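You operate a simulated robot arm through the tools that you are given. There is no shell and no other tool.

The job below is to be done with a simulated robot arm. You get a single attempt, and the scene is never put back.

## Task
Zero the column display, free the brake, crank off 1.5 m steadily and brake again.
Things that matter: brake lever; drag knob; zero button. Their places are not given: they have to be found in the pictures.

The check looks at the end state, three seconds after you hand in, the way a careful person would. Anything else that was tipped, shoved, dropped, spilled or broken makes it a failure.

## Robot
A 7-joint arm with a two-finger parallel gripper, fixed in place. Base frame: the origin is on the floor under the middle of its stand, x ahead of it, y to its left, z up. Readings come in mm, degrees, newtons and seconds.
With the tool pointing down near the work surface it reaches from about 100 to 900 mm from the base axis. Its first joint turns from -166.0 to 166.0 degrees. Payload 3.91 kg.
Tool frame: the origin (TCP) lies between the finger pads and is the grasp point; the fingertips stand 30 mm ahead of it; z points along the fingers, y is the line along which they close. Largest opening 110 mm; finger width 20, thickness 10; the body of the gripper, 48 by 112 mm, starts 55 mm behind the TCP.
Orientation is that of the tool frame in the base frame, as a unit quaternion [x, y, z, w]. With the fingers straight down and closing along the base's y, the tool's x points along the base's -x, its y along +y and its z along -z.

## Interface
- The arm moves only by the tool nudge_tool. Its argument "rows" is a list that holds one entry, the list of rows, each a list of 6 numbers: the shift along the tool's x, y, z in mm, then the turn, a rotation vector about the tool's x, y, z in degrees. In form: [[[x, y, z, ax, ay, az], ...]]. A call has 1 to 20 rows; each row shifts and turns the commanded pose from where the row before left it, along the tool's axes as they then stand. "claw" is the opening, from 0 (shut) to 1 (fully open), set as the call begins (left out, the last holds). Each row takes 0.2 s and may step no farther than 50 mm and 8.6 degrees from the row before; otherwise, or with a gripper value out of range, the whole call is refused. A pose out of reach is approached as far as the arm can. The call stops where the force on the tool passes 90 N (or 10 N more than at its start, if that is more) or the arm is blocked; 0.2 s more then pass. The fingers move at their own pace (about 72 mm/s each) and stop on an object; they squeeze with about 23 N. The grip force told is the motor's: it shows also when the fingers shut on nothing. Time passes only in rows, and 0.2 s behind the last, so rows that do not move let the fingers close. It gives the time, the measured TCP pose, the force on the tool (base axes), the opening and the grip force at its end, in the units of the frame above (readings bear some noise), with the torque about the TCP (base axes, N m) and any sound that the robot's microphone picked up.
- Cameras (640 x 400 px; columns grow to the right, rows downward): "scene" is fixed at [218.8, 490.6, 1466.7]; the picture's right is [-0.38, -0.93, 0.00], its down [-0.61, 0.25, -0.75] and it looks along [0.69, -0.28, -0.66] (base axes); focal length 319 px, centre (320, 200). "wrist" rides on the gripper at [72, 17, -103] in the tool frame; the picture's right is [-0.23, 0.97, 0.00], its down [-0.76, -0.18, -0.62] and it looks along [-0.61, -0.14, 0.78] (tool axes); focal length 222 px, centre (320, 200).
- grab_frame(camera): a new picture of that camera. No time passes.
- slide_trunk(by): slides the trunk up (or, below 0, down) by that many mm; the arm rides with it, the base frame stays. It gives what a move gives, with no picture.
- pixel_to_xyz(camera, pixels): there is no depth. For up to 12 entries [column, row, z] of the newest picture of that camera ("zoom" is the newest enlarged one), the place [x, y] in the base frame at which the ray of that pixel passes the height z, good to about 3 mm, but the place of the scene camera against the robot may be out by one fixed shift of up to 25 mm in any direction. No time passes.
- inspect(camera, box): a new picture of the part [left, top, right, bottom] of that camera's present view, enlarged. No time passes.
- job_done(): hands the job in; it is judged then, once.

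Unless the task says otherwise, let go and move clear before handing in.

The tools are called after ">>>" as a command line: name --argument value ..., lists and objects as JSON in quotes. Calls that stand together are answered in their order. nudge_tool: Moves the arm, as the interface text tells. Its arguments: {"type":"object","properties":{"rows":{"type":"array","items":{"type":"array","items":{"type":"array","items":{"type":"number"}}}},"claw":{"type":"number"}},"required":["rows"]} The other tools are called the same way: slide_trunk (by) moves the trunk up or down; grab_frame (camera) takes a picture; pixel_to_xyz (camera, pixels) gives the place at which the rays of pixels pass given heights; inspect (camera, box) takes an enlarged picture of a part of a camera's view; job_done () hands the job in.

At the start:

```text
t: 0.0
ee_pos: [531.9, 163.6, 1152.0]
tcp_rot: [0.001, 1.0, 0.0, 0.0]
ft_force: [0.6, -0.2, 0.4]
moment: [-0.01, -0.02, -0.02]
grip_width: 110.0
grip_force: 0.1
trunk travel left (down, up): [-600.0, 82.0]
```

scene: 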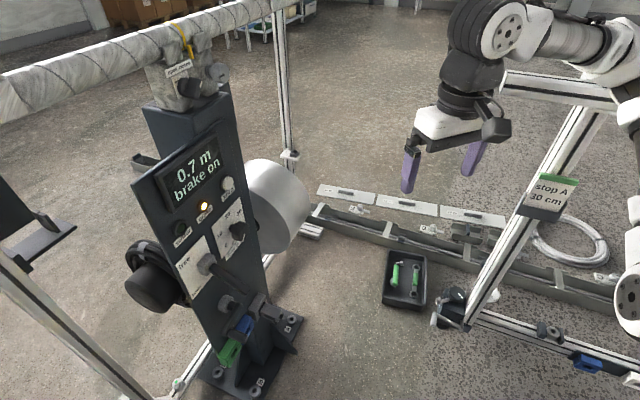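
wrist: 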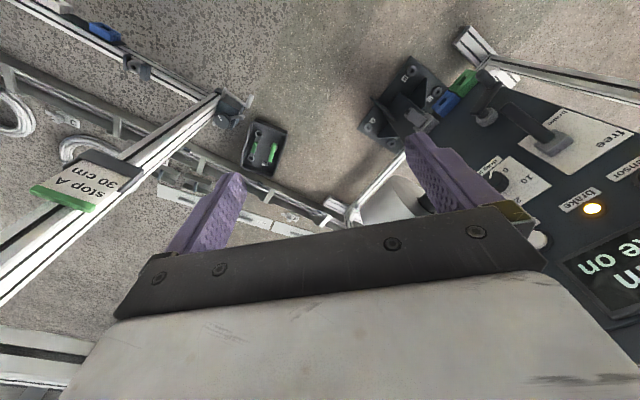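

The scene shows a column with a display reading "0.7 m brake on" (around pixel 195,175), with knobs and levers below it. I'll take enlarged views of the panel.

>>> inspect --camera "scene" --box '[110, 100, 310, 225]'

>>> inspect --camera "scene" --box '[110, 200, 310, 325]'

>>> inspect --camera "scene" --box '[110, 275, 310, 400]'

>>> inspect --camera "wrist" --box '[360, 40, 640, 300]'

>>> inspect --camera "scene" --box '[100, 10, 300, 135]'

```text
3.20 times, centred on (210, 162) of scene
```

zoom: 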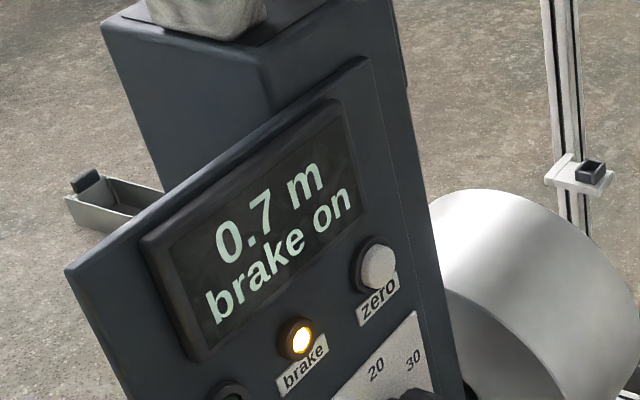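

```text
3.20 times, centred on (210, 262) of scene
```

zoom: 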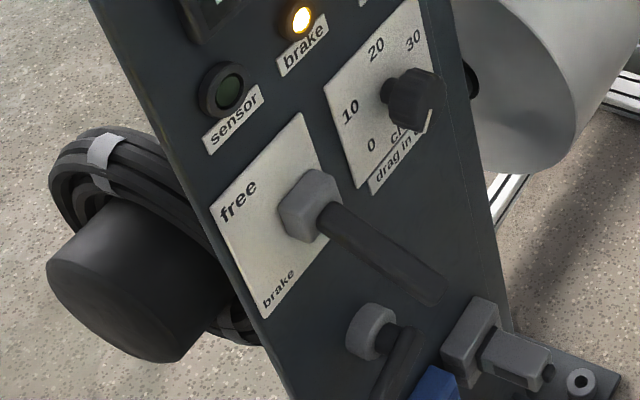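

```text
3.20 times, centred on (210, 338) of scene
```

zoom: 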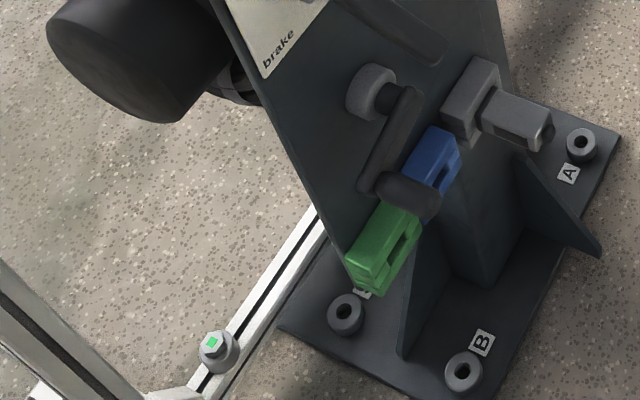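

```text
1.54 times, centred on (500, 170) of wrist
```

zoom: 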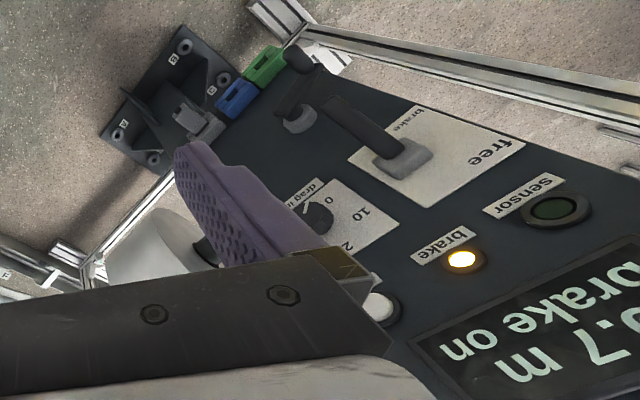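

```text
3.20 times, centred on (200, 72) of scene
```

zoom: 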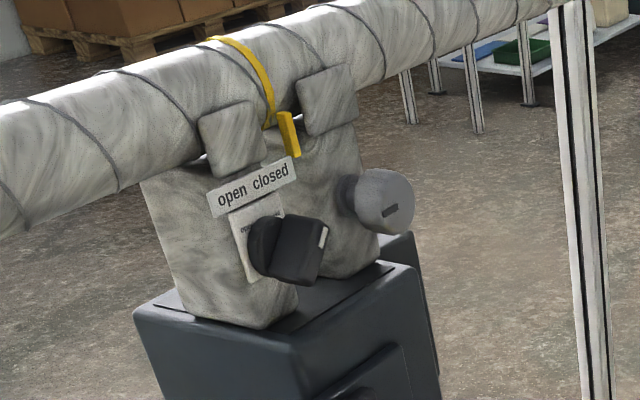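

The panel (display, lights, knob, lever and crank) faces the robot. By triangulation, the zero button is near (819,472,1006), the lever hub near (735,564,865) and the crank hub near (742,557,672). I'll pitch the tool to horizontal and watch the readings.

>>> nudge_tool --rows '[[[0, 0, 0, 0, -8, 0], [0, 0, 0, 0, -8, 0], [0, 0, 0, 0, -8, 0], [0, 0, 0, 0, -8, 0], [0, 0, 0, 0, -8, 0]]]'

```text
t: 1.2
ee_pos: [531.3, 163.9, 1152.1]
tcp_rot: [0.001, 0.94, 0.001, 0.342]
ft_force: [0.1, 0.3, 0.2]
moment: [-0.02, -0.02, 0.03]
grip_width: 109.8
grip_force: 0.0
trunk travel left (down, up): [-600.0, 82.0]
```

The pitch is working as expected: the tool now leans 40° forward. I'll finish the pitch and then yaw toward the panel.

>>> nudge_tool --rows '[[[0, 0, 0, 0, -8, 0], [0, 0, 0, 0, -8, 0], [0, 0, 0, 0, -8, 0], [0, 0, 0, 0, -8, 0], [0, 0, 0, 0, -8, 0], [0, 0, 0, 0, -8, 0], [0, 0, 0, 0, -2, 0], [0, 0, 0, -8, 0, 0], [0, 0, 0, -8, 0, 0], [0, 0, 0, -8, 0, 0], [0, 0, 0, -8, 0, 0], [0, 0, 0, -7, 0, 0]]]'

>>> grab_frame --camera "scene"

>>> grab_frame --camera "wrist"

```text
t: 3.8
ee_pos: [616.4, 240.5, 1214.2]
tcp_rot: [-0.236, 0.666, 0.235, 0.667]
ft_force: [0.4, -0.2, 0.3]
moment: [0.02, -0.02, -0.01]
grip_width: 109.9
grip_force: 0.0
out of reach, approached as far as the arm can: row 3, 4, 5, 6, 7, 8, 9, 10, 11
trunk travel left (down, up): [-600.0, 82.0]
```

```text
taken
```

scene: 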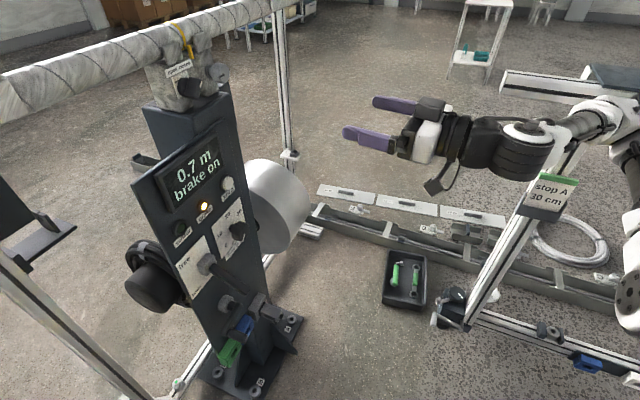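

```text
taken
```

wrist: 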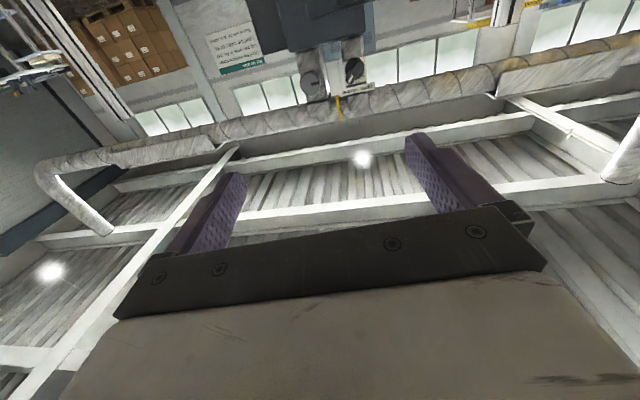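

The tool is now horizontal at (616,240,1214), pointing along (0.78,0.63,0) at the column. The wrist camera sits below the tool and looks up, so I'll lower the trunk until the panel comes into its view.

>>> slide_trunk --by -250

>>> grab_frame --camera "wrist"

>>> grab_frame --camera "scene"

```text
t: 6.4
ee_pos: [616.0, 241.3, 963.1]
tcp_rot: [-0.236, 0.667, 0.236, 0.667]
ft_force: [0.2, 0.1, -0.8]
moment: [0.0, -0.02, 0.0]
grip_width: 109.9
grip_force: 0.0
trunk travel left (down, up): [-350.0, 332.0]
```

```text
taken
```

wrist: 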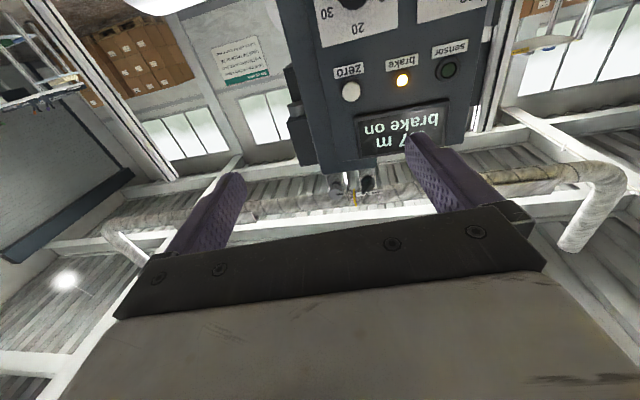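

```text
taken
```

scene: 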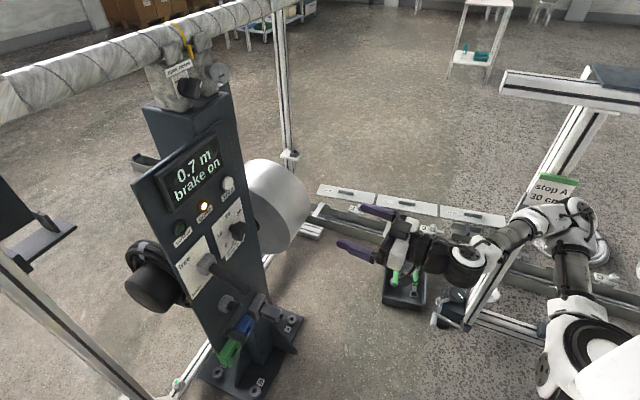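

The panel top is now visible in the wrist view, with zero at about (350,92), the brake light at (403,80) and the display at (400,140). I'll lower further to see the drag scale, lever and crank, and enlarge the view there.

>>> slide_trunk --by -200

>>> grab_frame --camera "wrist"

>>> inspect --camera "wrist" --box '[240, 0, 560, 200]'

>>> grab_frame --camera "scene"

```text
t: 8.6
ee_pos: [616.1, 241.0, 764.0]
tcp_rot: [-0.236, 0.666, 0.237, 0.667]
ft_force: [0.1, 0.4, -0.3]
moment: [0.0, -0.03, 0.03]
grip_width: 109.9
grip_force: 0.1
trunk travel left (down, up): [-150.0, 532.0]
```

```text
taken
```

wrist: 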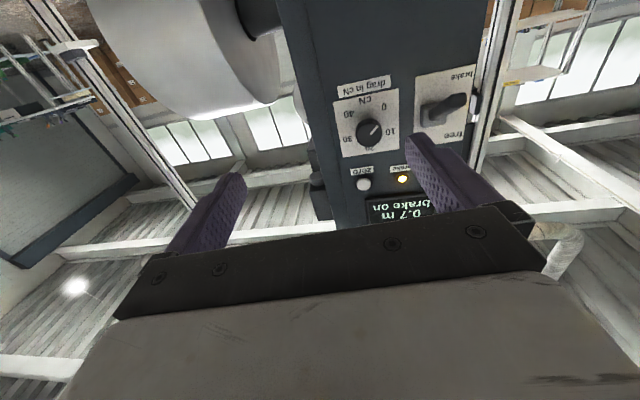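

```text
2.00 times, centred on (400, 100) of wrist
```

zoom: 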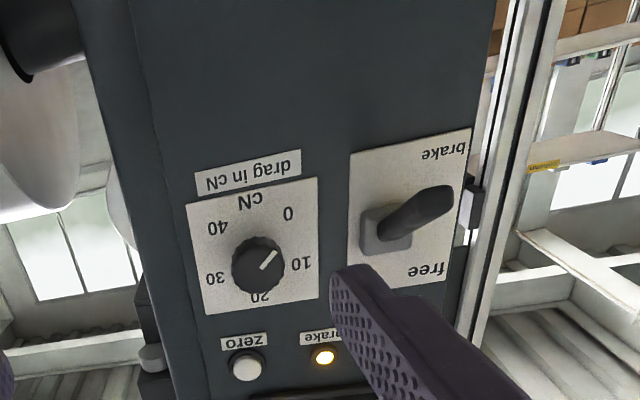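

```text
taken
```

scene: 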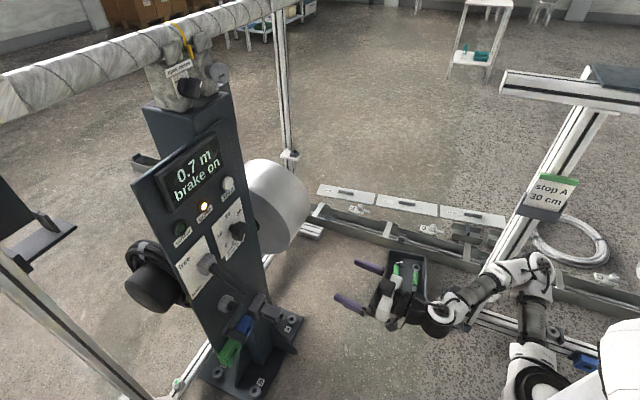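

The drag dial reads 0/10/20/30/40 cN and its pointer is just past 0, around 1–2. The lever sits toward "brake". To see the crank I'll raise the trunk a little and pitch the tool down 45°.

>>> slide_trunk --by 100

>>> nudge_tool --rows '[[[0, 0, 0, 0, 8, 0], [0, 0, 0, 0, 8, 0], [0, 0, 0, 0, 8, 0], [0, 0, 0, 0, 8, 0], [0, 0, 0, 0, 8, 0], [0, 0, 0, 0, 5, 0]]]'

>>> grab_frame --camera "wrist"

```text
t: 9.9
ee_pos: [615.9, 240.1, 863.3]
tcp_rot: [-0.236, 0.667, 0.236, 0.666]
ft_force: [-0.4, -0.4, -0.1]
moment: [-0.01, 0.02, 0.01]
grip_width: 110.0
grip_force: 0.1
trunk travel left (down, up): [-250.0, 432.0]
```

```text
t: 11.3
ee_pos: [616.9, 240.8, 863.1]
tcp_rot: [-0.31, 0.871, 0.128, 0.36]
ft_force: [-0.1, -0.5, 0.3]
moment: [0.04, 0.04, -0.02]
grip_width: 110.0
grip_force: 0.1
trunk travel left (down, up): [-250.0, 432.0]
```

```text
taken
```

wrist: 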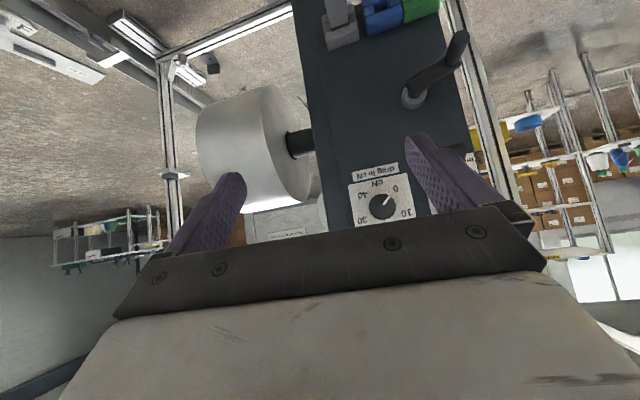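

The crank is now visible with its hub near (410,95), and the blue and green blocks are below it. I'll enlarge that part of the view.

>>> inspect --camera "wrist" --box '[300, 0, 500, 125]'

>>> inspect --camera "wrist" --box '[300, 120, 500, 245]'

```text
3.20 times, centred on (400, 62) of wrist
```

zoom: 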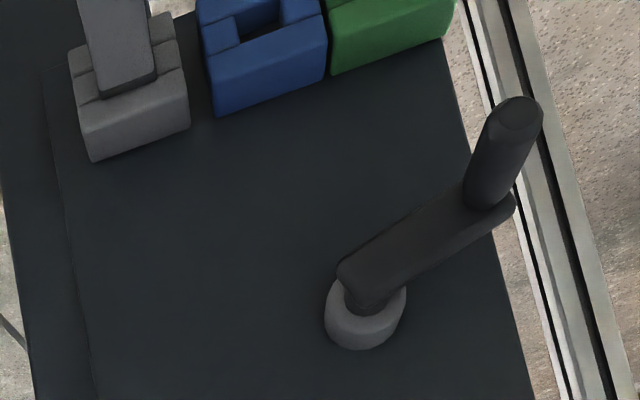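

```text
3.20 times, centred on (400, 182) of wrist
```

zoom: 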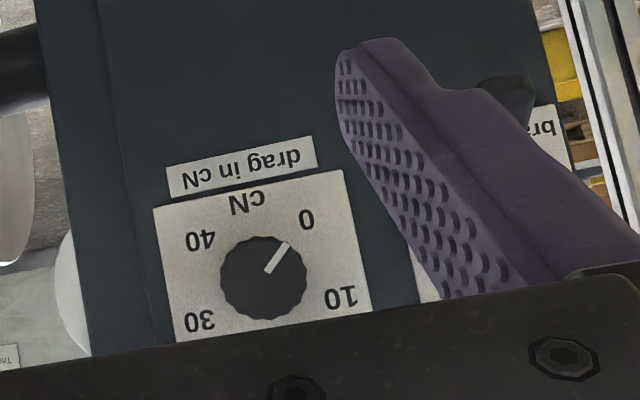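

The dial pointer is at about 0 cN, and the crank arm points left and slightly down with its handle sticking out toward the robot. I'll go back to horizontal and take enlarged views at two heights to triangulate the controls precisely.

>>> nudge_tool --rows '[[[0, 0, 0, 0, -8, 0], [0, 0, 0, 0, -8, 0], [0, 0, 0, 0, -8, 0], [0, 0, 0, 0, -8, 0], [0, 0, 0, 0, -8, 0], [0, 0, 0, 0, -5, 0]]]' --claw 0

>>> inspect --camera "wrist" --box '[280, 0, 520, 150]'

>>> grab_frame --camera "wrist"

```text
t: 12.7
ee_pos: [615.5, 241.3, 863.3]
tcp_rot: [-0.236, 0.665, 0.236, 0.667]
ft_force: [0.6, -0.7, -0.3]
moment: [0.01, 0.01, 0.0]
grip_width: 0.0
grip_force: 23.2
trunk travel left (down, up): [-250.0, 432.0]
```

```text
2.67 times, centred on (400, 75) of wrist
```

zoom: 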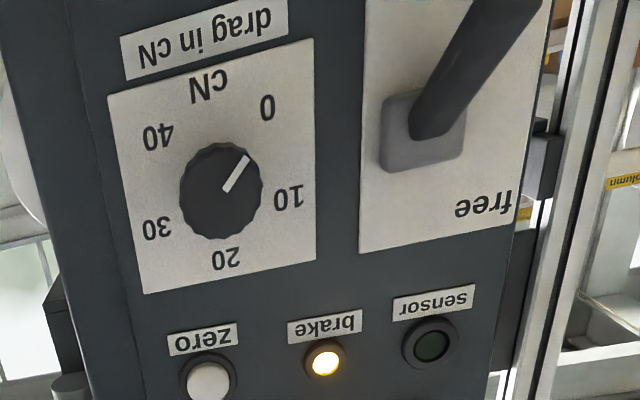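

```text
taken
```

wrist: 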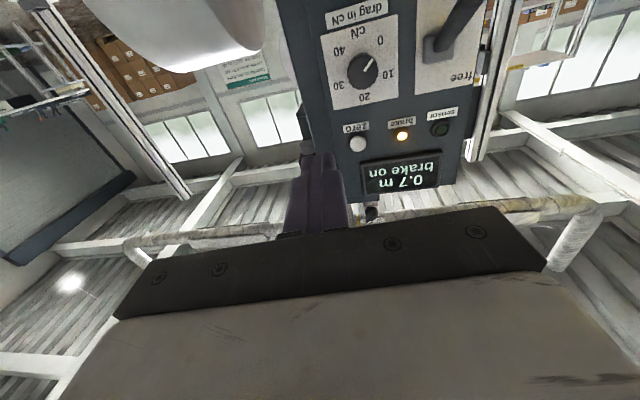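

The zero button is at wrist pixel (357,143), the brake light at (402,136) and the sensor light at (439,130). There is a paper sign behind at (247,70), so I'll check whether it carries instructions before moving on.

>>> inspect --camera "wrist" --box '[205, 40, 285, 90]'

>>> inspect --camera "wrist" --box '[340, 90, 468, 170]'

```text
8.00 times, centred on (245, 65) of wrist
```

zoom: 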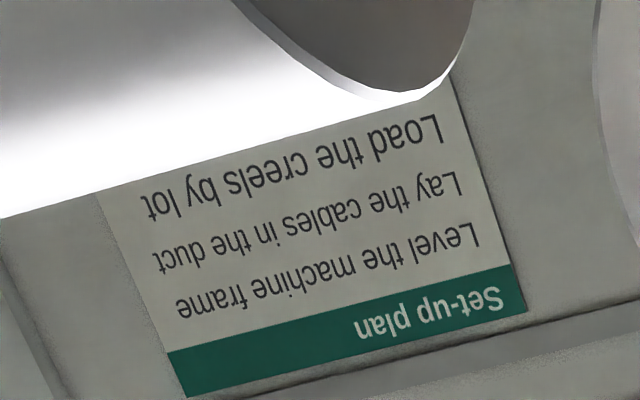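

```text
5.00 times, centred on (404, 130) of wrist
```

zoom: 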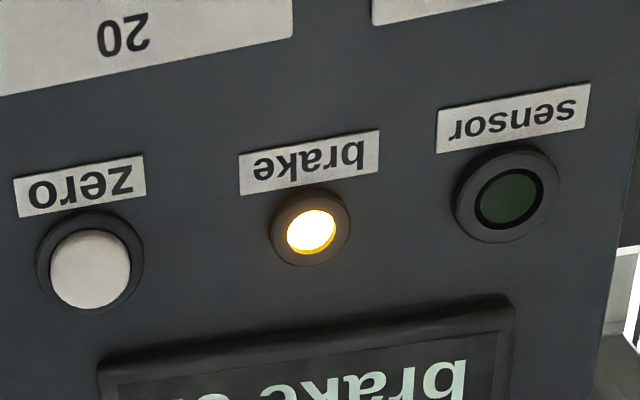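

The sign is a set-up plan and says nothing about this job so far. I'll take ray readings here, then shift the trunk for a second set.

>>> pixel_to_xyz --camera "zoom" --pixels '[[91, 270, 980], [91, 270, 1000], [91, 270, 1020], [312, 232, 980], [312, 232, 1000], [312, 232, 1020], [507, 197, 980], [507, 197, 1000], [507, 197, 1020]]'

>>> slide_trunk --by 120

>>> grab_frame --camera "wrist"

>>> inspect --camera "wrist" --box '[320, 30, 480, 130]'

>>> inspect --camera "wrist" --box '[195, 20, 291, 80]'

```text
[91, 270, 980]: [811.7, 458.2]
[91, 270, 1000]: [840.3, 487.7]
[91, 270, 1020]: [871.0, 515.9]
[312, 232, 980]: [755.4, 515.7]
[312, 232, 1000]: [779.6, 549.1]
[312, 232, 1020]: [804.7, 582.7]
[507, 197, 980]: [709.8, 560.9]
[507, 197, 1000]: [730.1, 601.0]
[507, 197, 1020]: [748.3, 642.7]
```

```text
t: 14.2
ee_pos: [615.4, 241.3, 985.2]
tcp_rot: [-0.236, 0.666, 0.236, 0.667]
ft_force: [0.1, 0.1, 0.5]
moment: [0.02, -0.01, 0.02]
grip_width: 0.0
grip_force: 23.3
trunk travel left (down, up): [-370.0, 312.0]
```

```text
taken
```

wrist: 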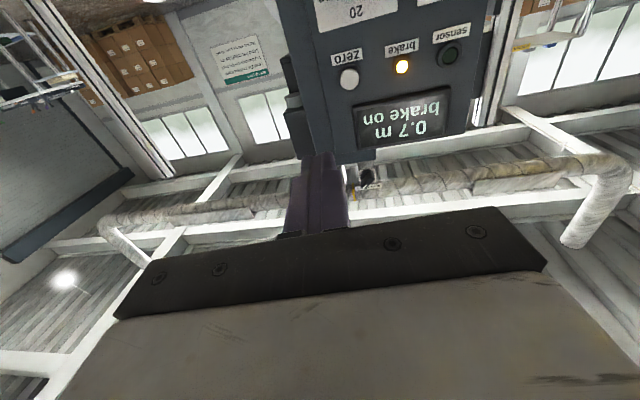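

```text
4.00 times, centred on (400, 80) of wrist
```

zoom: 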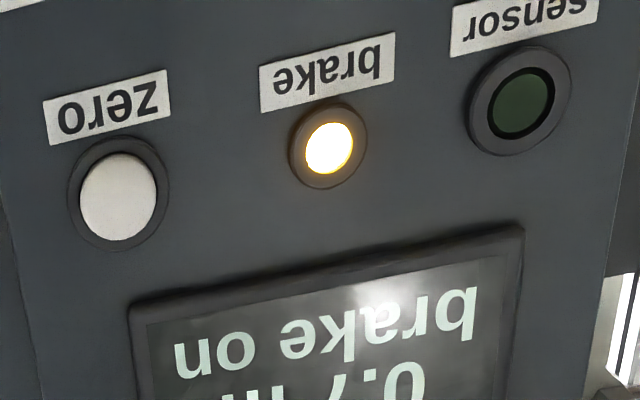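

```text
6.67 times, centred on (243, 50) of wrist
```

zoom: 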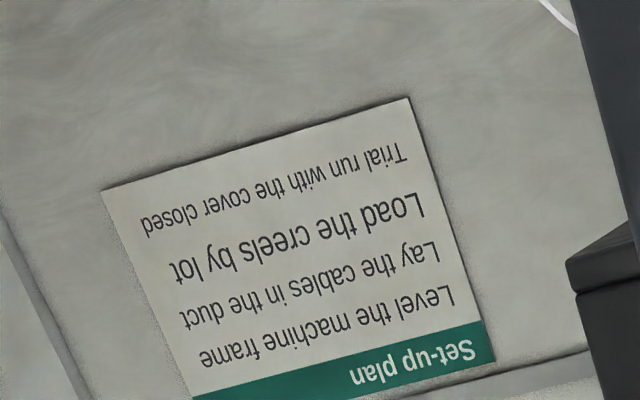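

The sign's four lines only cover machine set-up and don't concern this job. I'll re-take the panel zoom and its rays.

>>> inspect --camera "wrist" --box '[320, 30, 480, 130]'

>>> pixel_to_xyz --camera "zoom" --pixels '[[118, 196, 980], [118, 196, 1000], [118, 196, 1020], [329, 147, 980], [329, 147, 1000], [329, 147, 1020], [521, 103, 980], [521, 103, 1000], [521, 103, 1020]]'

```text
4.00 times, centred on (400, 80) of wrist
```

zoom: 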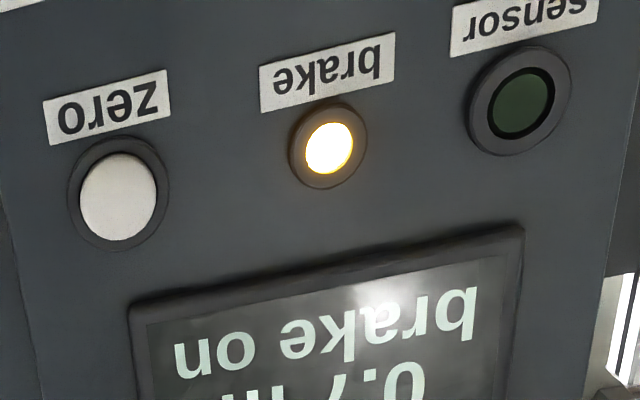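

```text
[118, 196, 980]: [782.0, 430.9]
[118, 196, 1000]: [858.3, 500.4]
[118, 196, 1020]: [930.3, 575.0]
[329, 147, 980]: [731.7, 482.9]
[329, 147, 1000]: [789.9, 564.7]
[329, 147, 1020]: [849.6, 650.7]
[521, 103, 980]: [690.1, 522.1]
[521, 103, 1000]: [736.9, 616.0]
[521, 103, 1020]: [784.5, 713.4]
```

Triangulation gives the zero button at about (831,477,993), the brake light at (772,538,993) and the sensor light at (724,590,994). The panel normal therefore yaws about 44°. I'll align the tool and move to a standoff in front of the zero button with the fingers closed.

>>> nudge_tool --rows '[[[0, 0, 0, -5, 0, 0], [-2, 5, 40, 0, 0, 0], [-2, 5, 40, 0, 0, 0], [-2, 5, 40, 0, 0, 0], [-2, 6, 40, 0, 0, 0], [0, 0, 0, 0, 0, 0]]]'

>>> grab_frame --camera "wrist"

>>> grab_frame --camera "scene"

```text
t: 15.6
ee_pos: [716.6, 367.4, 992.2]
tcp_rot: [-0.265, 0.656, 0.265, 0.656]
ft_force: [-0.4, 0.7, -0.5]
moment: [0.03, -0.01, -0.01]
grip_width: 0.1
grip_force: 23.2
trunk travel left (down, up): [-370.0, 312.0]
```

```text
taken
```

wrist: 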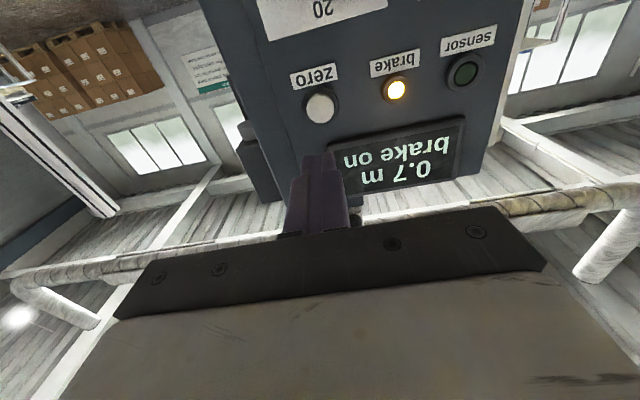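

```text
taken
```

scene: 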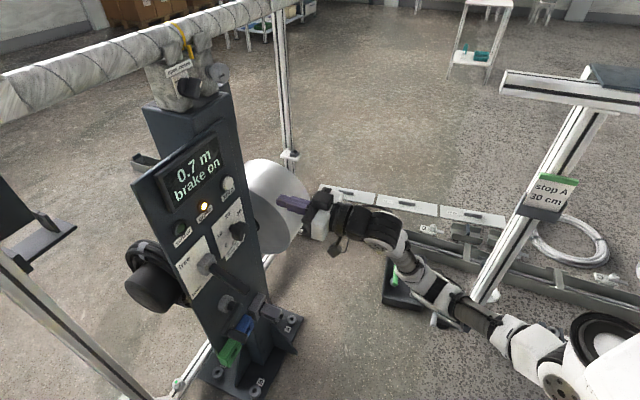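

The approach is clear. From this closer view I'll re-measure the zero button, which is at about (320,108).

>>> inspect --camera "wrist" --box '[270, 50, 430, 150]'

>>> pixel_to_xyz --camera "wrist" --pixels '[[320, 108, 985], [320, 108, 993], [320, 108, 1000], [397, 90, 985], [397, 90, 993], [397, 90, 1000], [464, 72, 985], [464, 72, 993], [464, 72, 1000]]'

```text
4.00 times, centred on (350, 100) of wrist
```

zoom: 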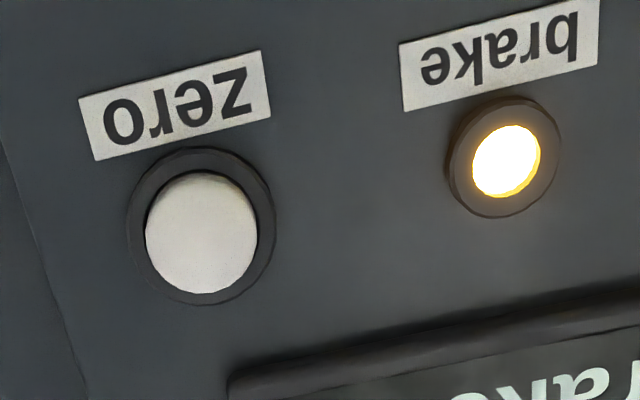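

```text
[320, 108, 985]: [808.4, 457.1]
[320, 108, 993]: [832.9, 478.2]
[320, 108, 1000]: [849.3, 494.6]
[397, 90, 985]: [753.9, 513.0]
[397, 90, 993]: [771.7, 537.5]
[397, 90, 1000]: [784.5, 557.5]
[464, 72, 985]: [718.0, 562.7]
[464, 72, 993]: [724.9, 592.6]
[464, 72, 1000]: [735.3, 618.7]
```

The button is confirmed at (832,478,993), and the tool axis is within about 1 mm of it with a 130 mm gap. I'll advance to within about 15 mm.

>>> nudge_tool --rows '[[[0, 0, 40, 0, 0, 0], [0, 0, 40, 0, 0, 0], [0, 0, 25, 0, 0, 0], [0, 0, 10, 0, 0, 0], [0, 0, 0, 0, 0, 0]]]'

>>> grab_frame --camera "wrist"

>>> inspect --camera "scene" --box '[140, 120, 300, 220]'

```text
t: 16.8
ee_pos: [800.0, 447.6, 991.2]
tcp_rot: [-0.265, 0.656, 0.265, 0.656]
ft_force: [0.3, -0.4, 0.4]
moment: [0.03, 0.02, 0.03]
grip_width: 0.2
grip_force: 22.7
trunk travel left (down, up): [-370.0, 312.0]
```

```text
taken
```

wrist: 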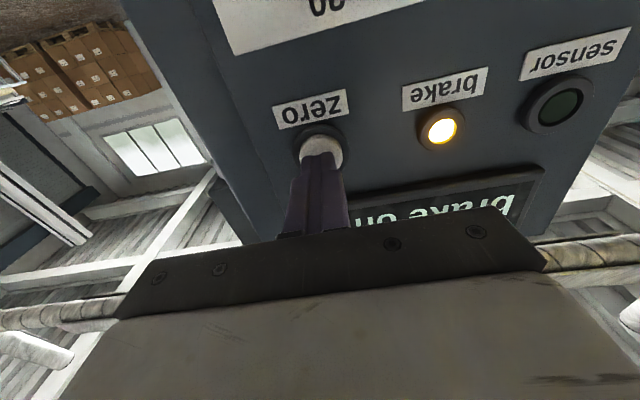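

```text
4.00 times, centred on (220, 170) of scene
```

zoom: 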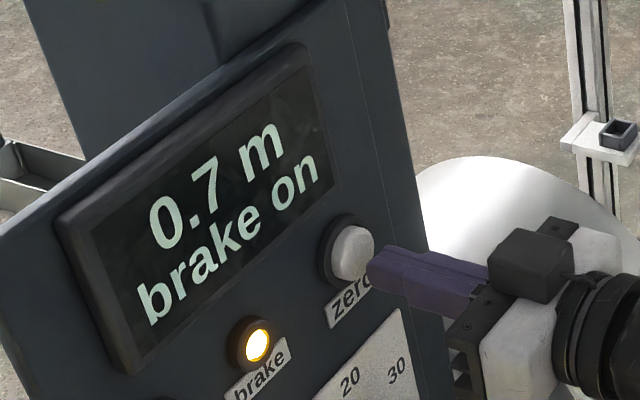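

The fingertips are aligned with the white button at wrist pixel (322,145), with a gap of about 15 mm. I'll advance in small steps.

>>> nudge_tool --rows '[[[0, 0, 5, 0, 0, 0], [0, 0, 4, 0, 0, 0], [0, 0, 3, 0, 0, 0], [0, 0, 2, 0, 0, 0]]]'

>>> inspect --camera "scene" --box '[140, 120, 300, 220]'

```text
t: 17.8
ee_pos: [809.0, 456.8, 991.4]
tcp_rot: [-0.265, 0.655, 0.266, 0.655]
ft_force: [-1.6, -3.2, -0.1]
moment: [0.03, 0.0, -0.04]
grip_width: 0.0
grip_force: 22.9
trunk travel left (down, up): [-370.0, 312.0]
heard: click
```

```text
4.00 times, centred on (220, 170) of scene
```

zoom: 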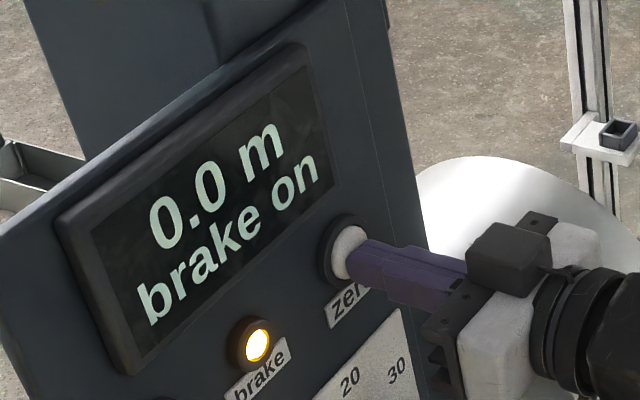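

There was a click and the display now reads "0.0 m brake on". I'll back straight off and then look at the lever.

>>> nudge_tool --rows '[[[0, 0, -20, 0, 0, 0], [0, 0, -40, 0, 0, 0], [0, 0, -40, 0, 0, 0], [0, 0, -40, 0, 0, 0], [0, 20, -20, 0, 0, 0], [0, 30, 0, 0, 0, 0], [0, 0, 0, 0, 0, 0]]]'

>>> slide_trunk --by -200

>>> grab_frame --camera "wrist"

>>> grab_frame --camera "scene"

```text
t: 19.4
ee_pos: [658.8, 381.5, 994.2]
tcp_rot: [-0.265, 0.655, 0.265, 0.656]
ft_force: [0.4, 0.6, 0.0]
moment: [0.01, 0.01, 0.01]
grip_width: 0.1
grip_force: 22.8
trunk travel left (down, up): [-370.0, 312.0]
```

```text
t: 21.6
ee_pos: [657.8, 381.3, 792.1]
tcp_rot: [-0.265, 0.655, 0.265, 0.656]
ft_force: [-0.2, -0.4, 0.1]
moment: [-0.03, 0.0, -0.01]
grip_width: 0.0
grip_force: 22.9
trunk travel left (down, up): [-170.0, 512.0]
```

```text
taken
```

wrist: 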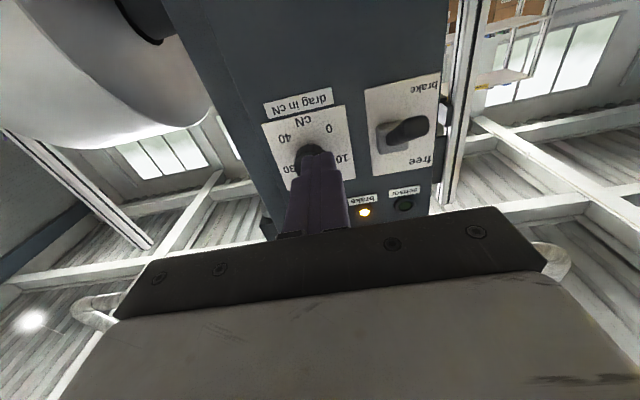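

```text
taken
```

scene: 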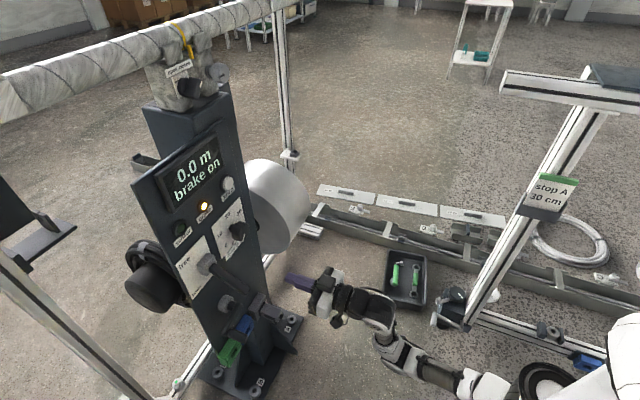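

From below, the lever shows its hub at (388,137) and its tip near (413,127). I'll take rays here and at a second height.

>>> inspect --camera "wrist" --box '[330, 60, 490, 160]'

>>> pixel_to_xyz --camera "wrist" --pixels '[[364, 212, 993]]'

```text
4.00 times, centred on (410, 110) of wrist
```

zoom: 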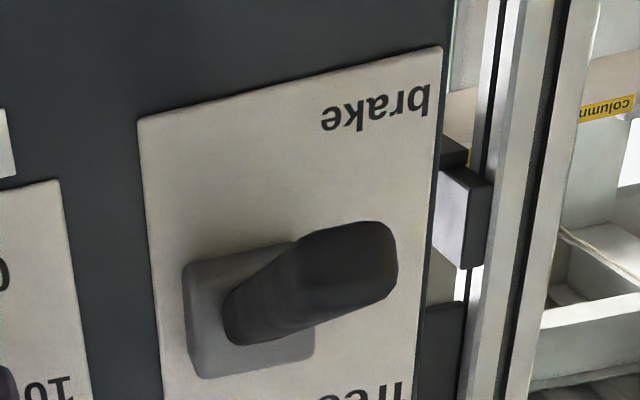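

```text
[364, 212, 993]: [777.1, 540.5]
```

>>> pixel_to_xyz --camera "zoom" --pixels '[[350, 262, 820], [350, 262, 860], [262, 312, 850], [262, 312, 890], [138, 120, 800], [138, 120, 840], [440, 47, 800], [440, 47, 840], [394, 262, 820], [394, 262, 860], [300, 235, 820], [300, 235, 860]]'

>>> slide_trunk --by 70

>>> grab_frame --camera "wrist"

>>> inspect --camera "wrist" --box '[330, 0, 490, 100]'

```text
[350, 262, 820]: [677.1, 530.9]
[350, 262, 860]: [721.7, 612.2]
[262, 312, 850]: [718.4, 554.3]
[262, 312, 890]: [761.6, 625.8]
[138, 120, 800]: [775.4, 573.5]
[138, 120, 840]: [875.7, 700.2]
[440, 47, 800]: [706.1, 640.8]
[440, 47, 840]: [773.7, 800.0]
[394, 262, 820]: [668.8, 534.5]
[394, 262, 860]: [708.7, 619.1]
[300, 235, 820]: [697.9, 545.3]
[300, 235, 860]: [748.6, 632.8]
```

```text
t: 22.6
ee_pos: [658.9, 381.7, 860.7]
tcp_rot: [-0.265, 0.656, 0.265, 0.655]
ft_force: [0.1, -0.6, 0.6]
moment: [-0.03, 0.01, 0.02]
grip_width: 0.1
grip_force: 23.1
trunk travel left (down, up): [-240.0, 442.0]
```

```text
taken
```

wrist: 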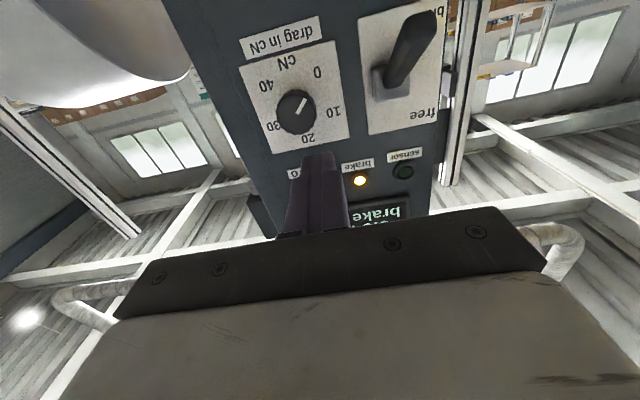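

```text
4.00 times, centred on (410, 50) of wrist
```

zoom: 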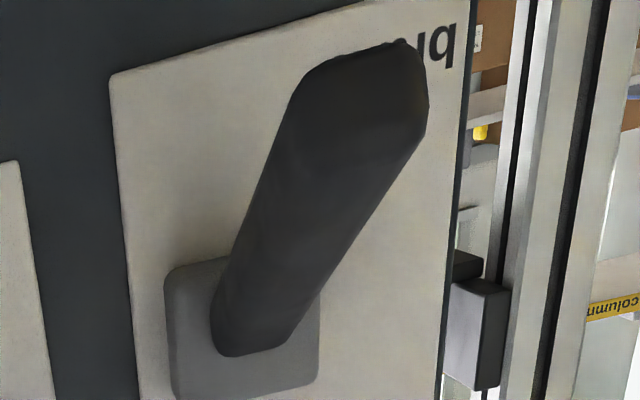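

>>> pixel_to_xyz --camera "zoom" --pixels '[[368, 95, 820], [368, 95, 860], [262, 325, 850], [262, 325, 890], [110, 75, 800], [110, 75, 840], [428, 105, 820], [428, 105, 840], [310, 65, 820], [310, 65, 840], [245, 340, 860], [245, 340, 880]]'

```text
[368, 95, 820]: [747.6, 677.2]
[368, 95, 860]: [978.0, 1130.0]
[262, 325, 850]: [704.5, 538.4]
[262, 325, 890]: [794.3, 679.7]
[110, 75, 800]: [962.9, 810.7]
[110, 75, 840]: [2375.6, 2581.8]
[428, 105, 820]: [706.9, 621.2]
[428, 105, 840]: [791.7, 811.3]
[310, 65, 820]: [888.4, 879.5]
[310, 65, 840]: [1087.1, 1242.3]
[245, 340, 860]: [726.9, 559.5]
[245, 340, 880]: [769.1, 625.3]
```

Triangulation puts the lever tip at about (659,499,804) and its root at about (729,574,860). It sticks out of the panel sloping about 29° down, which is "brake". I'll open the fingers and line up in front of the lever end, still at standoff.

>>> nudge_tool --rows '[[[10, 30, 0, 0, 0, 0], [15, 30, 0, 0, 0, 0], [18, 27, 0, 0, 0, 0], [0, 0, 0, 0, 0, 0]]]' --claw 0.6

>>> grab_frame --camera "wrist"

>>> grab_frame --camera "scene"

```text
t: 23.6
ee_pos: [597.4, 444.6, 818.8]
tcp_rot: [-0.265, 0.656, 0.265, 0.656]
ft_force: [0.2, -0.8, 0.4]
moment: [0.0, 0.01, -0.01]
grip_width: 65.7
grip_force: 0.1
trunk travel left (down, up): [-240.0, 442.0]
```

```text
taken
```

wrist: 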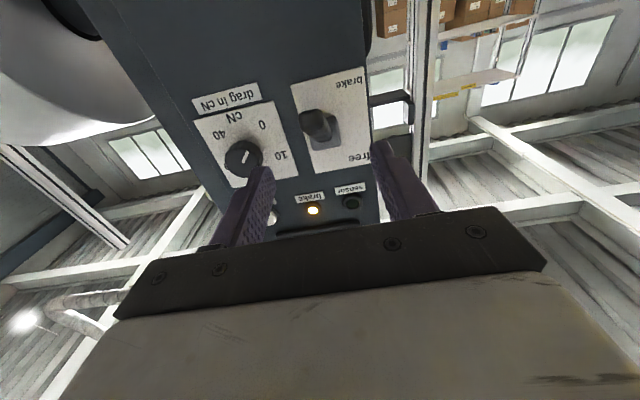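

```text
taken
```

scene: 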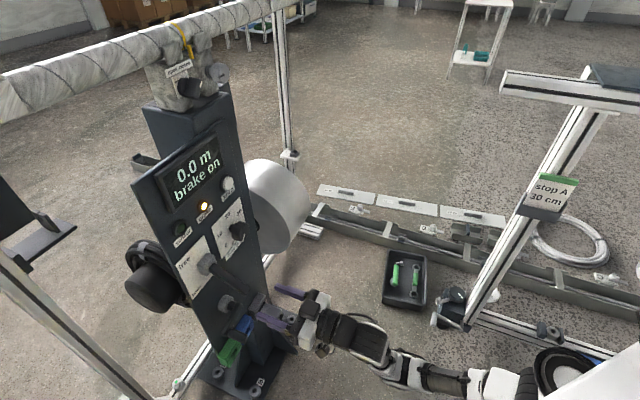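

The lever end is seen at about (318,122), between the fingers. I'll check the alignment with a zoom.

>>> inspect --camera "wrist" --box '[260, 70, 420, 170]'

```text
4.00 times, centred on (340, 120) of wrist
```

zoom: 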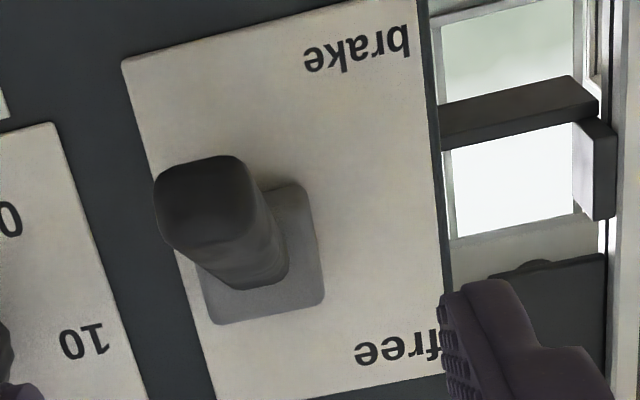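

>>> pixel_to_xyz --camera "zoom" --pixels '[[205, 203, 795], [205, 203, 804], [205, 203, 812], [250, 270, 850], [250, 270, 860], [158, 210, 804], [250, 190, 804], [265, 255, 860]]'

```text
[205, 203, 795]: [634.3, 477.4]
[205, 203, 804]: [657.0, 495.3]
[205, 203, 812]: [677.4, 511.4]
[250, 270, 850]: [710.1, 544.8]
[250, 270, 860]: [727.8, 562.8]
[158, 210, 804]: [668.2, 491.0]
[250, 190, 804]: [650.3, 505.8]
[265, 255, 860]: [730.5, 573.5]
```

The tip is confirmed at (657,495,804), about 23 mm wide and within 5 mm of the tool axis. I'll advance so the fingers straddle the lever.

>>> nudge_tool --rows '[[[0, -4, 30, 0, 0, 0], [0, 0, 35, 0, 0, 0], [0, 0, 25, 0, 0, 0], [0, 0, 12, 0, 0, 0], [0, 0, 0, 0, 0, 0]]]'

>>> grab_frame --camera "wrist"

>>> inspect --camera "scene" --box '[140, 220, 340, 345]'

```text
t: 24.8
ee_pos: [673.6, 512.5, 819.8]
tcp_rot: [-0.266, 0.655, 0.266, 0.655]
ft_force: [0.2, 0.2, 0.1]
moment: [0.01, 0.02, -0.01]
grip_width: 65.8
grip_force: 0.1
trunk travel left (down, up): [-240.0, 442.0]
```

```text
taken
```

wrist: 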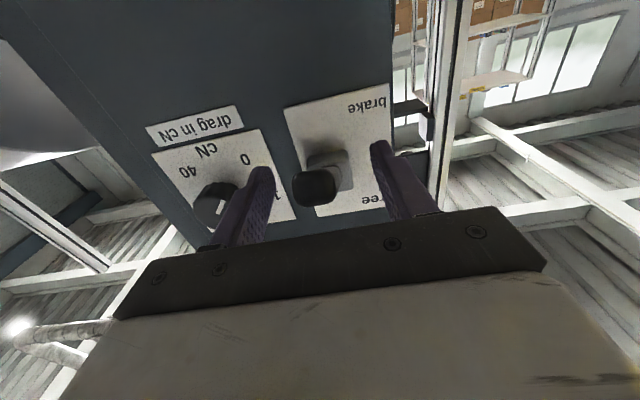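

```text
3.20 times, centred on (240, 282) of scene
```

zoom: 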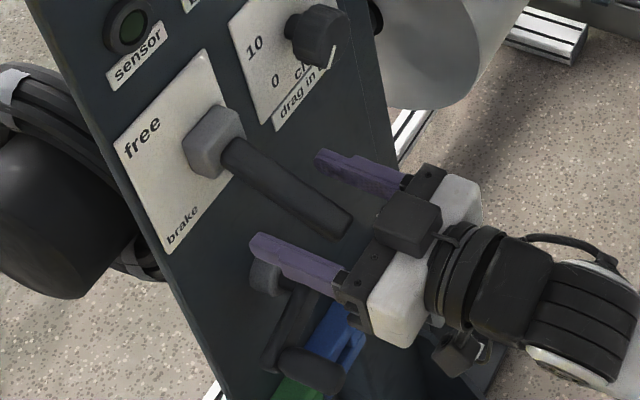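

The fingers straddle the lever. I'll close the grip on it.

>>> nudge_tool --rows '[[[0, 0, 0, 0, 0, 0], [0, 0, 0, 0, 0, 0], [0, 0, 0, 0, 0, 0]]]' --claw 0.0

>>> grab_frame --camera "wrist"

```text
t: 25.6
ee_pos: [675.3, 511.6, 818.8]
tcp_rot: [-0.266, 0.655, 0.266, 0.655]
ft_force: [5.0, -2.1, 0.6]
moment: [-0.52, -0.47, 2.39]
grip_width: 22.4
grip_force: 44.9
trunk travel left (down, up): [-240.0, 442.0]
```

```text
taken
```

wrist: 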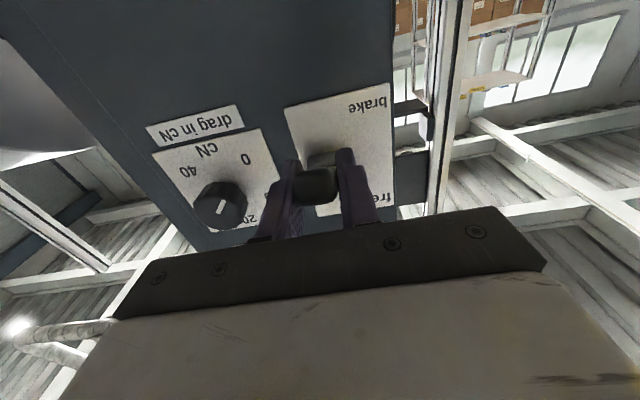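

The lever is gripped at 22.4 mm. The 2.4 N·m yaw torque suggests the lever points 1–2° further left than my tool, so I'll turn slightly to relieve it and start lifting along the arc about the hub.

>>> nudge_tool --rows '[[[0, 0, 0, -1.5, 0, 0], [-4.5, 0, -2, 0, 0, 0], [-4.6, 0, -2, 0, 0, 0], [-4.7, 0, -1.6, 0, 0, 0], [-4.7, 0, -1.5, 0, 0, 0]]]'

>>> inspect --camera "scene" --box '[140, 120, 340, 245]'

```text
t: 26.8
ee_pos: [670.3, 507.3, 834.5]
tcp_rot: [-0.273, 0.655, 0.272, 0.65]
ft_force: [-3.8, -1.5, -21.0]
moment: [-0.6, 1.38, -2.06]
grip_width: 22.4
grip_force: 44.8
trunk travel left (down, up): [-240.0, 442.0]
```

```text
3.20 times, centred on (240, 182) of scene
```

zoom: 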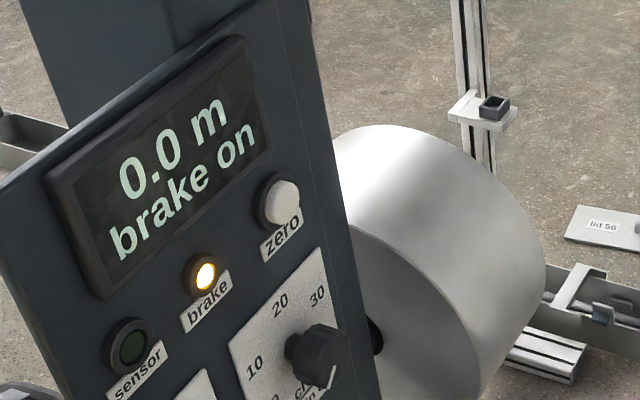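

The lever is moving with about 21 N of resistance, and the yaw torque flipped sign, so I'll correct by +0.7°. I'll keep going along the arc.

>>> nudge_tool --rows '[[[-4.8, 0, -1.1, 0.7, 0, 0], [-4.8, 0, -1, 0, 0, 0], [-4.9, 0, -0.6, 0, 0, 0], [-4.9, 0, -0.5, 0, 0, 0], [-4.9, 0, 0, 0, 0, 0], [-4.9, 0, 0, 0, 0, 0], [-4.9, 0, 0.5, 0, 0, 0], [-4.9, 0, 0.6, 0, 0, 0]]]'

>>> inspect --camera "scene" --box '[140, 120, 340, 245]'

>>> grab_frame --camera "wrist"

```text
t: 28.6
ee_pos: [668.5, 505.8, 875.4]
tcp_rot: [-0.27, 0.654, 0.27, 0.653]
ft_force: [-3.0, -9.2, -16.0]
moment: [-1.12, 0.87, 1.13]
grip_width: 21.6
grip_force: 45.2
trunk travel left (down, up): [-240.0, 442.0]
```

```text
3.20 times, centred on (240, 182) of scene
```

zoom: 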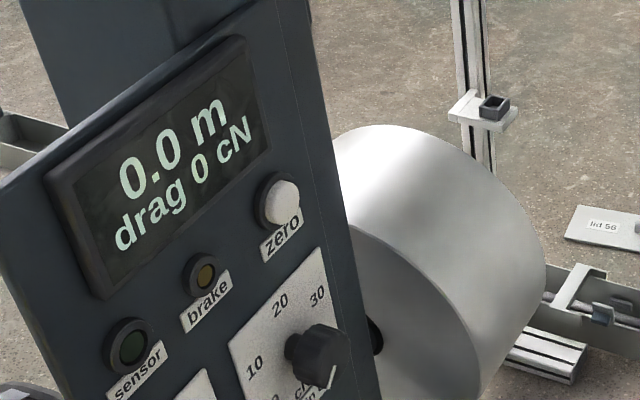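

```text
taken
```

wrist: 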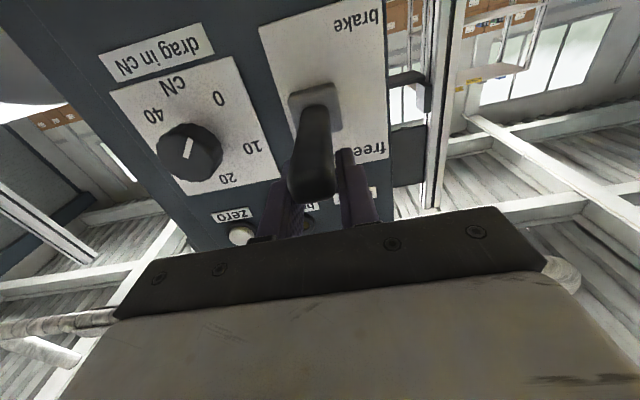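

The brake lamp is off and the display reads "0.0 m drag 0 cN", so the brake has released. I'll continue to the lever's upper stop so it stays free.

>>> nudge_tool --rows '[[[-4.8, 0, 0.9, 0, 0, 0], [-4.8, 0, 1.1, 0, 0, 0], [-4.7, 0, 1.4, 0, 0, 0], [-4.7, 0, 1.6, 0, 0, 0]]]'

>>> inspect --camera "scene" --box '[140, 180, 340, 305]'

```text
t: 29.6
ee_pos: [671.6, 508.4, 896.5]
tcp_rot: [-0.27, 0.654, 0.268, 0.654]
ft_force: [-5.2, -5.9, -10.9]
moment: [-0.8, 0.78, -0.05]
grip_width: 21.6
grip_force: 45.2
trunk travel left (down, up): [-240.0, 442.0]
```

```text
3.20 times, centred on (240, 242) of scene
```

zoom: 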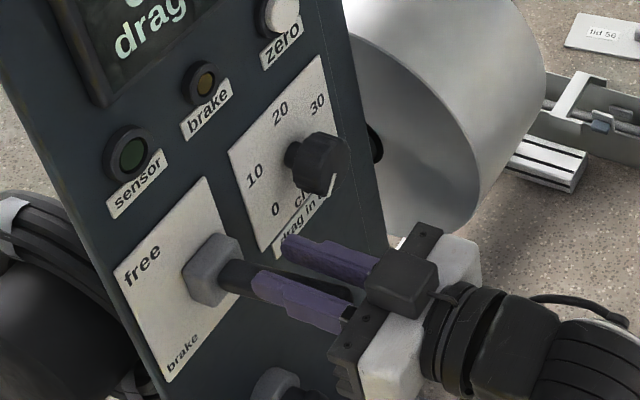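

The lever is about 21° up and still moving freely at about 11 N. I'll continue a bit more.

>>> nudge_tool --rows '[[[-4.2, 0, 1.8, 0, 0, 0], [-4.2, 0, 2.0, 0, 0, 0], [-3, 0, 1.5, 0, 0, 0]]]'

>>> inspect --camera "scene" --box '[140, 120, 340, 245]'

>>> grab_frame --camera "wrist"

```text
t: 30.4
ee_pos: [674.5, 511.6, 907.1]
tcp_rot: [-0.269, 0.653, 0.27, 0.654]
ft_force: [-7.9, -12.9, -5.2]
moment: [-0.91, 0.84, 0.07]
grip_width: 21.1
grip_force: 45.2
trunk travel left (down, up): [-240.0, 442.0]
```

```text
3.20 times, centred on (240, 182) of scene
```

zoom: 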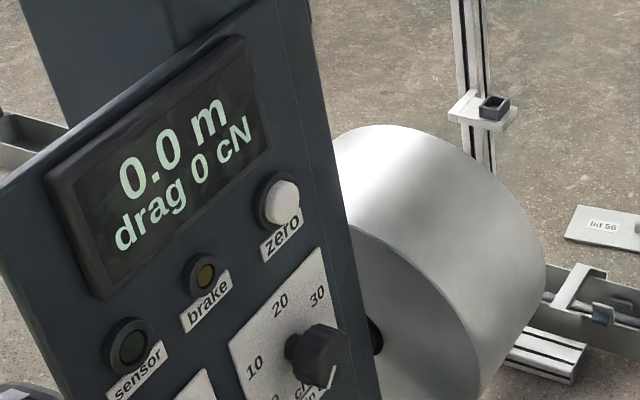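

```text
taken
```

wrist: 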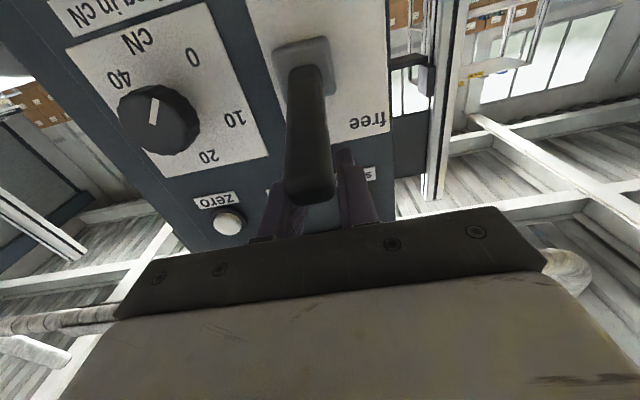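

The lever tip is at (310,190) and the brake is still free. I'll take one more small step to test for the stop.

>>> nudge_tool --rows '[[[-4, 0, 2.2, 0, 0, 0], [-3, 0, 1.8, 0, 0, 0]]]'

```text
t: 31.0
ee_pos: [678.0, 515.0, 915.7]
tcp_rot: [-0.27, 0.653, 0.27, 0.654]
ft_force: [-8.3, -15.6, -2.6]
moment: [-0.95, 0.89, 0.17]
grip_width: 21.1
grip_force: 45.5
trunk travel left (down, up): [-240.0, 442.0]
```

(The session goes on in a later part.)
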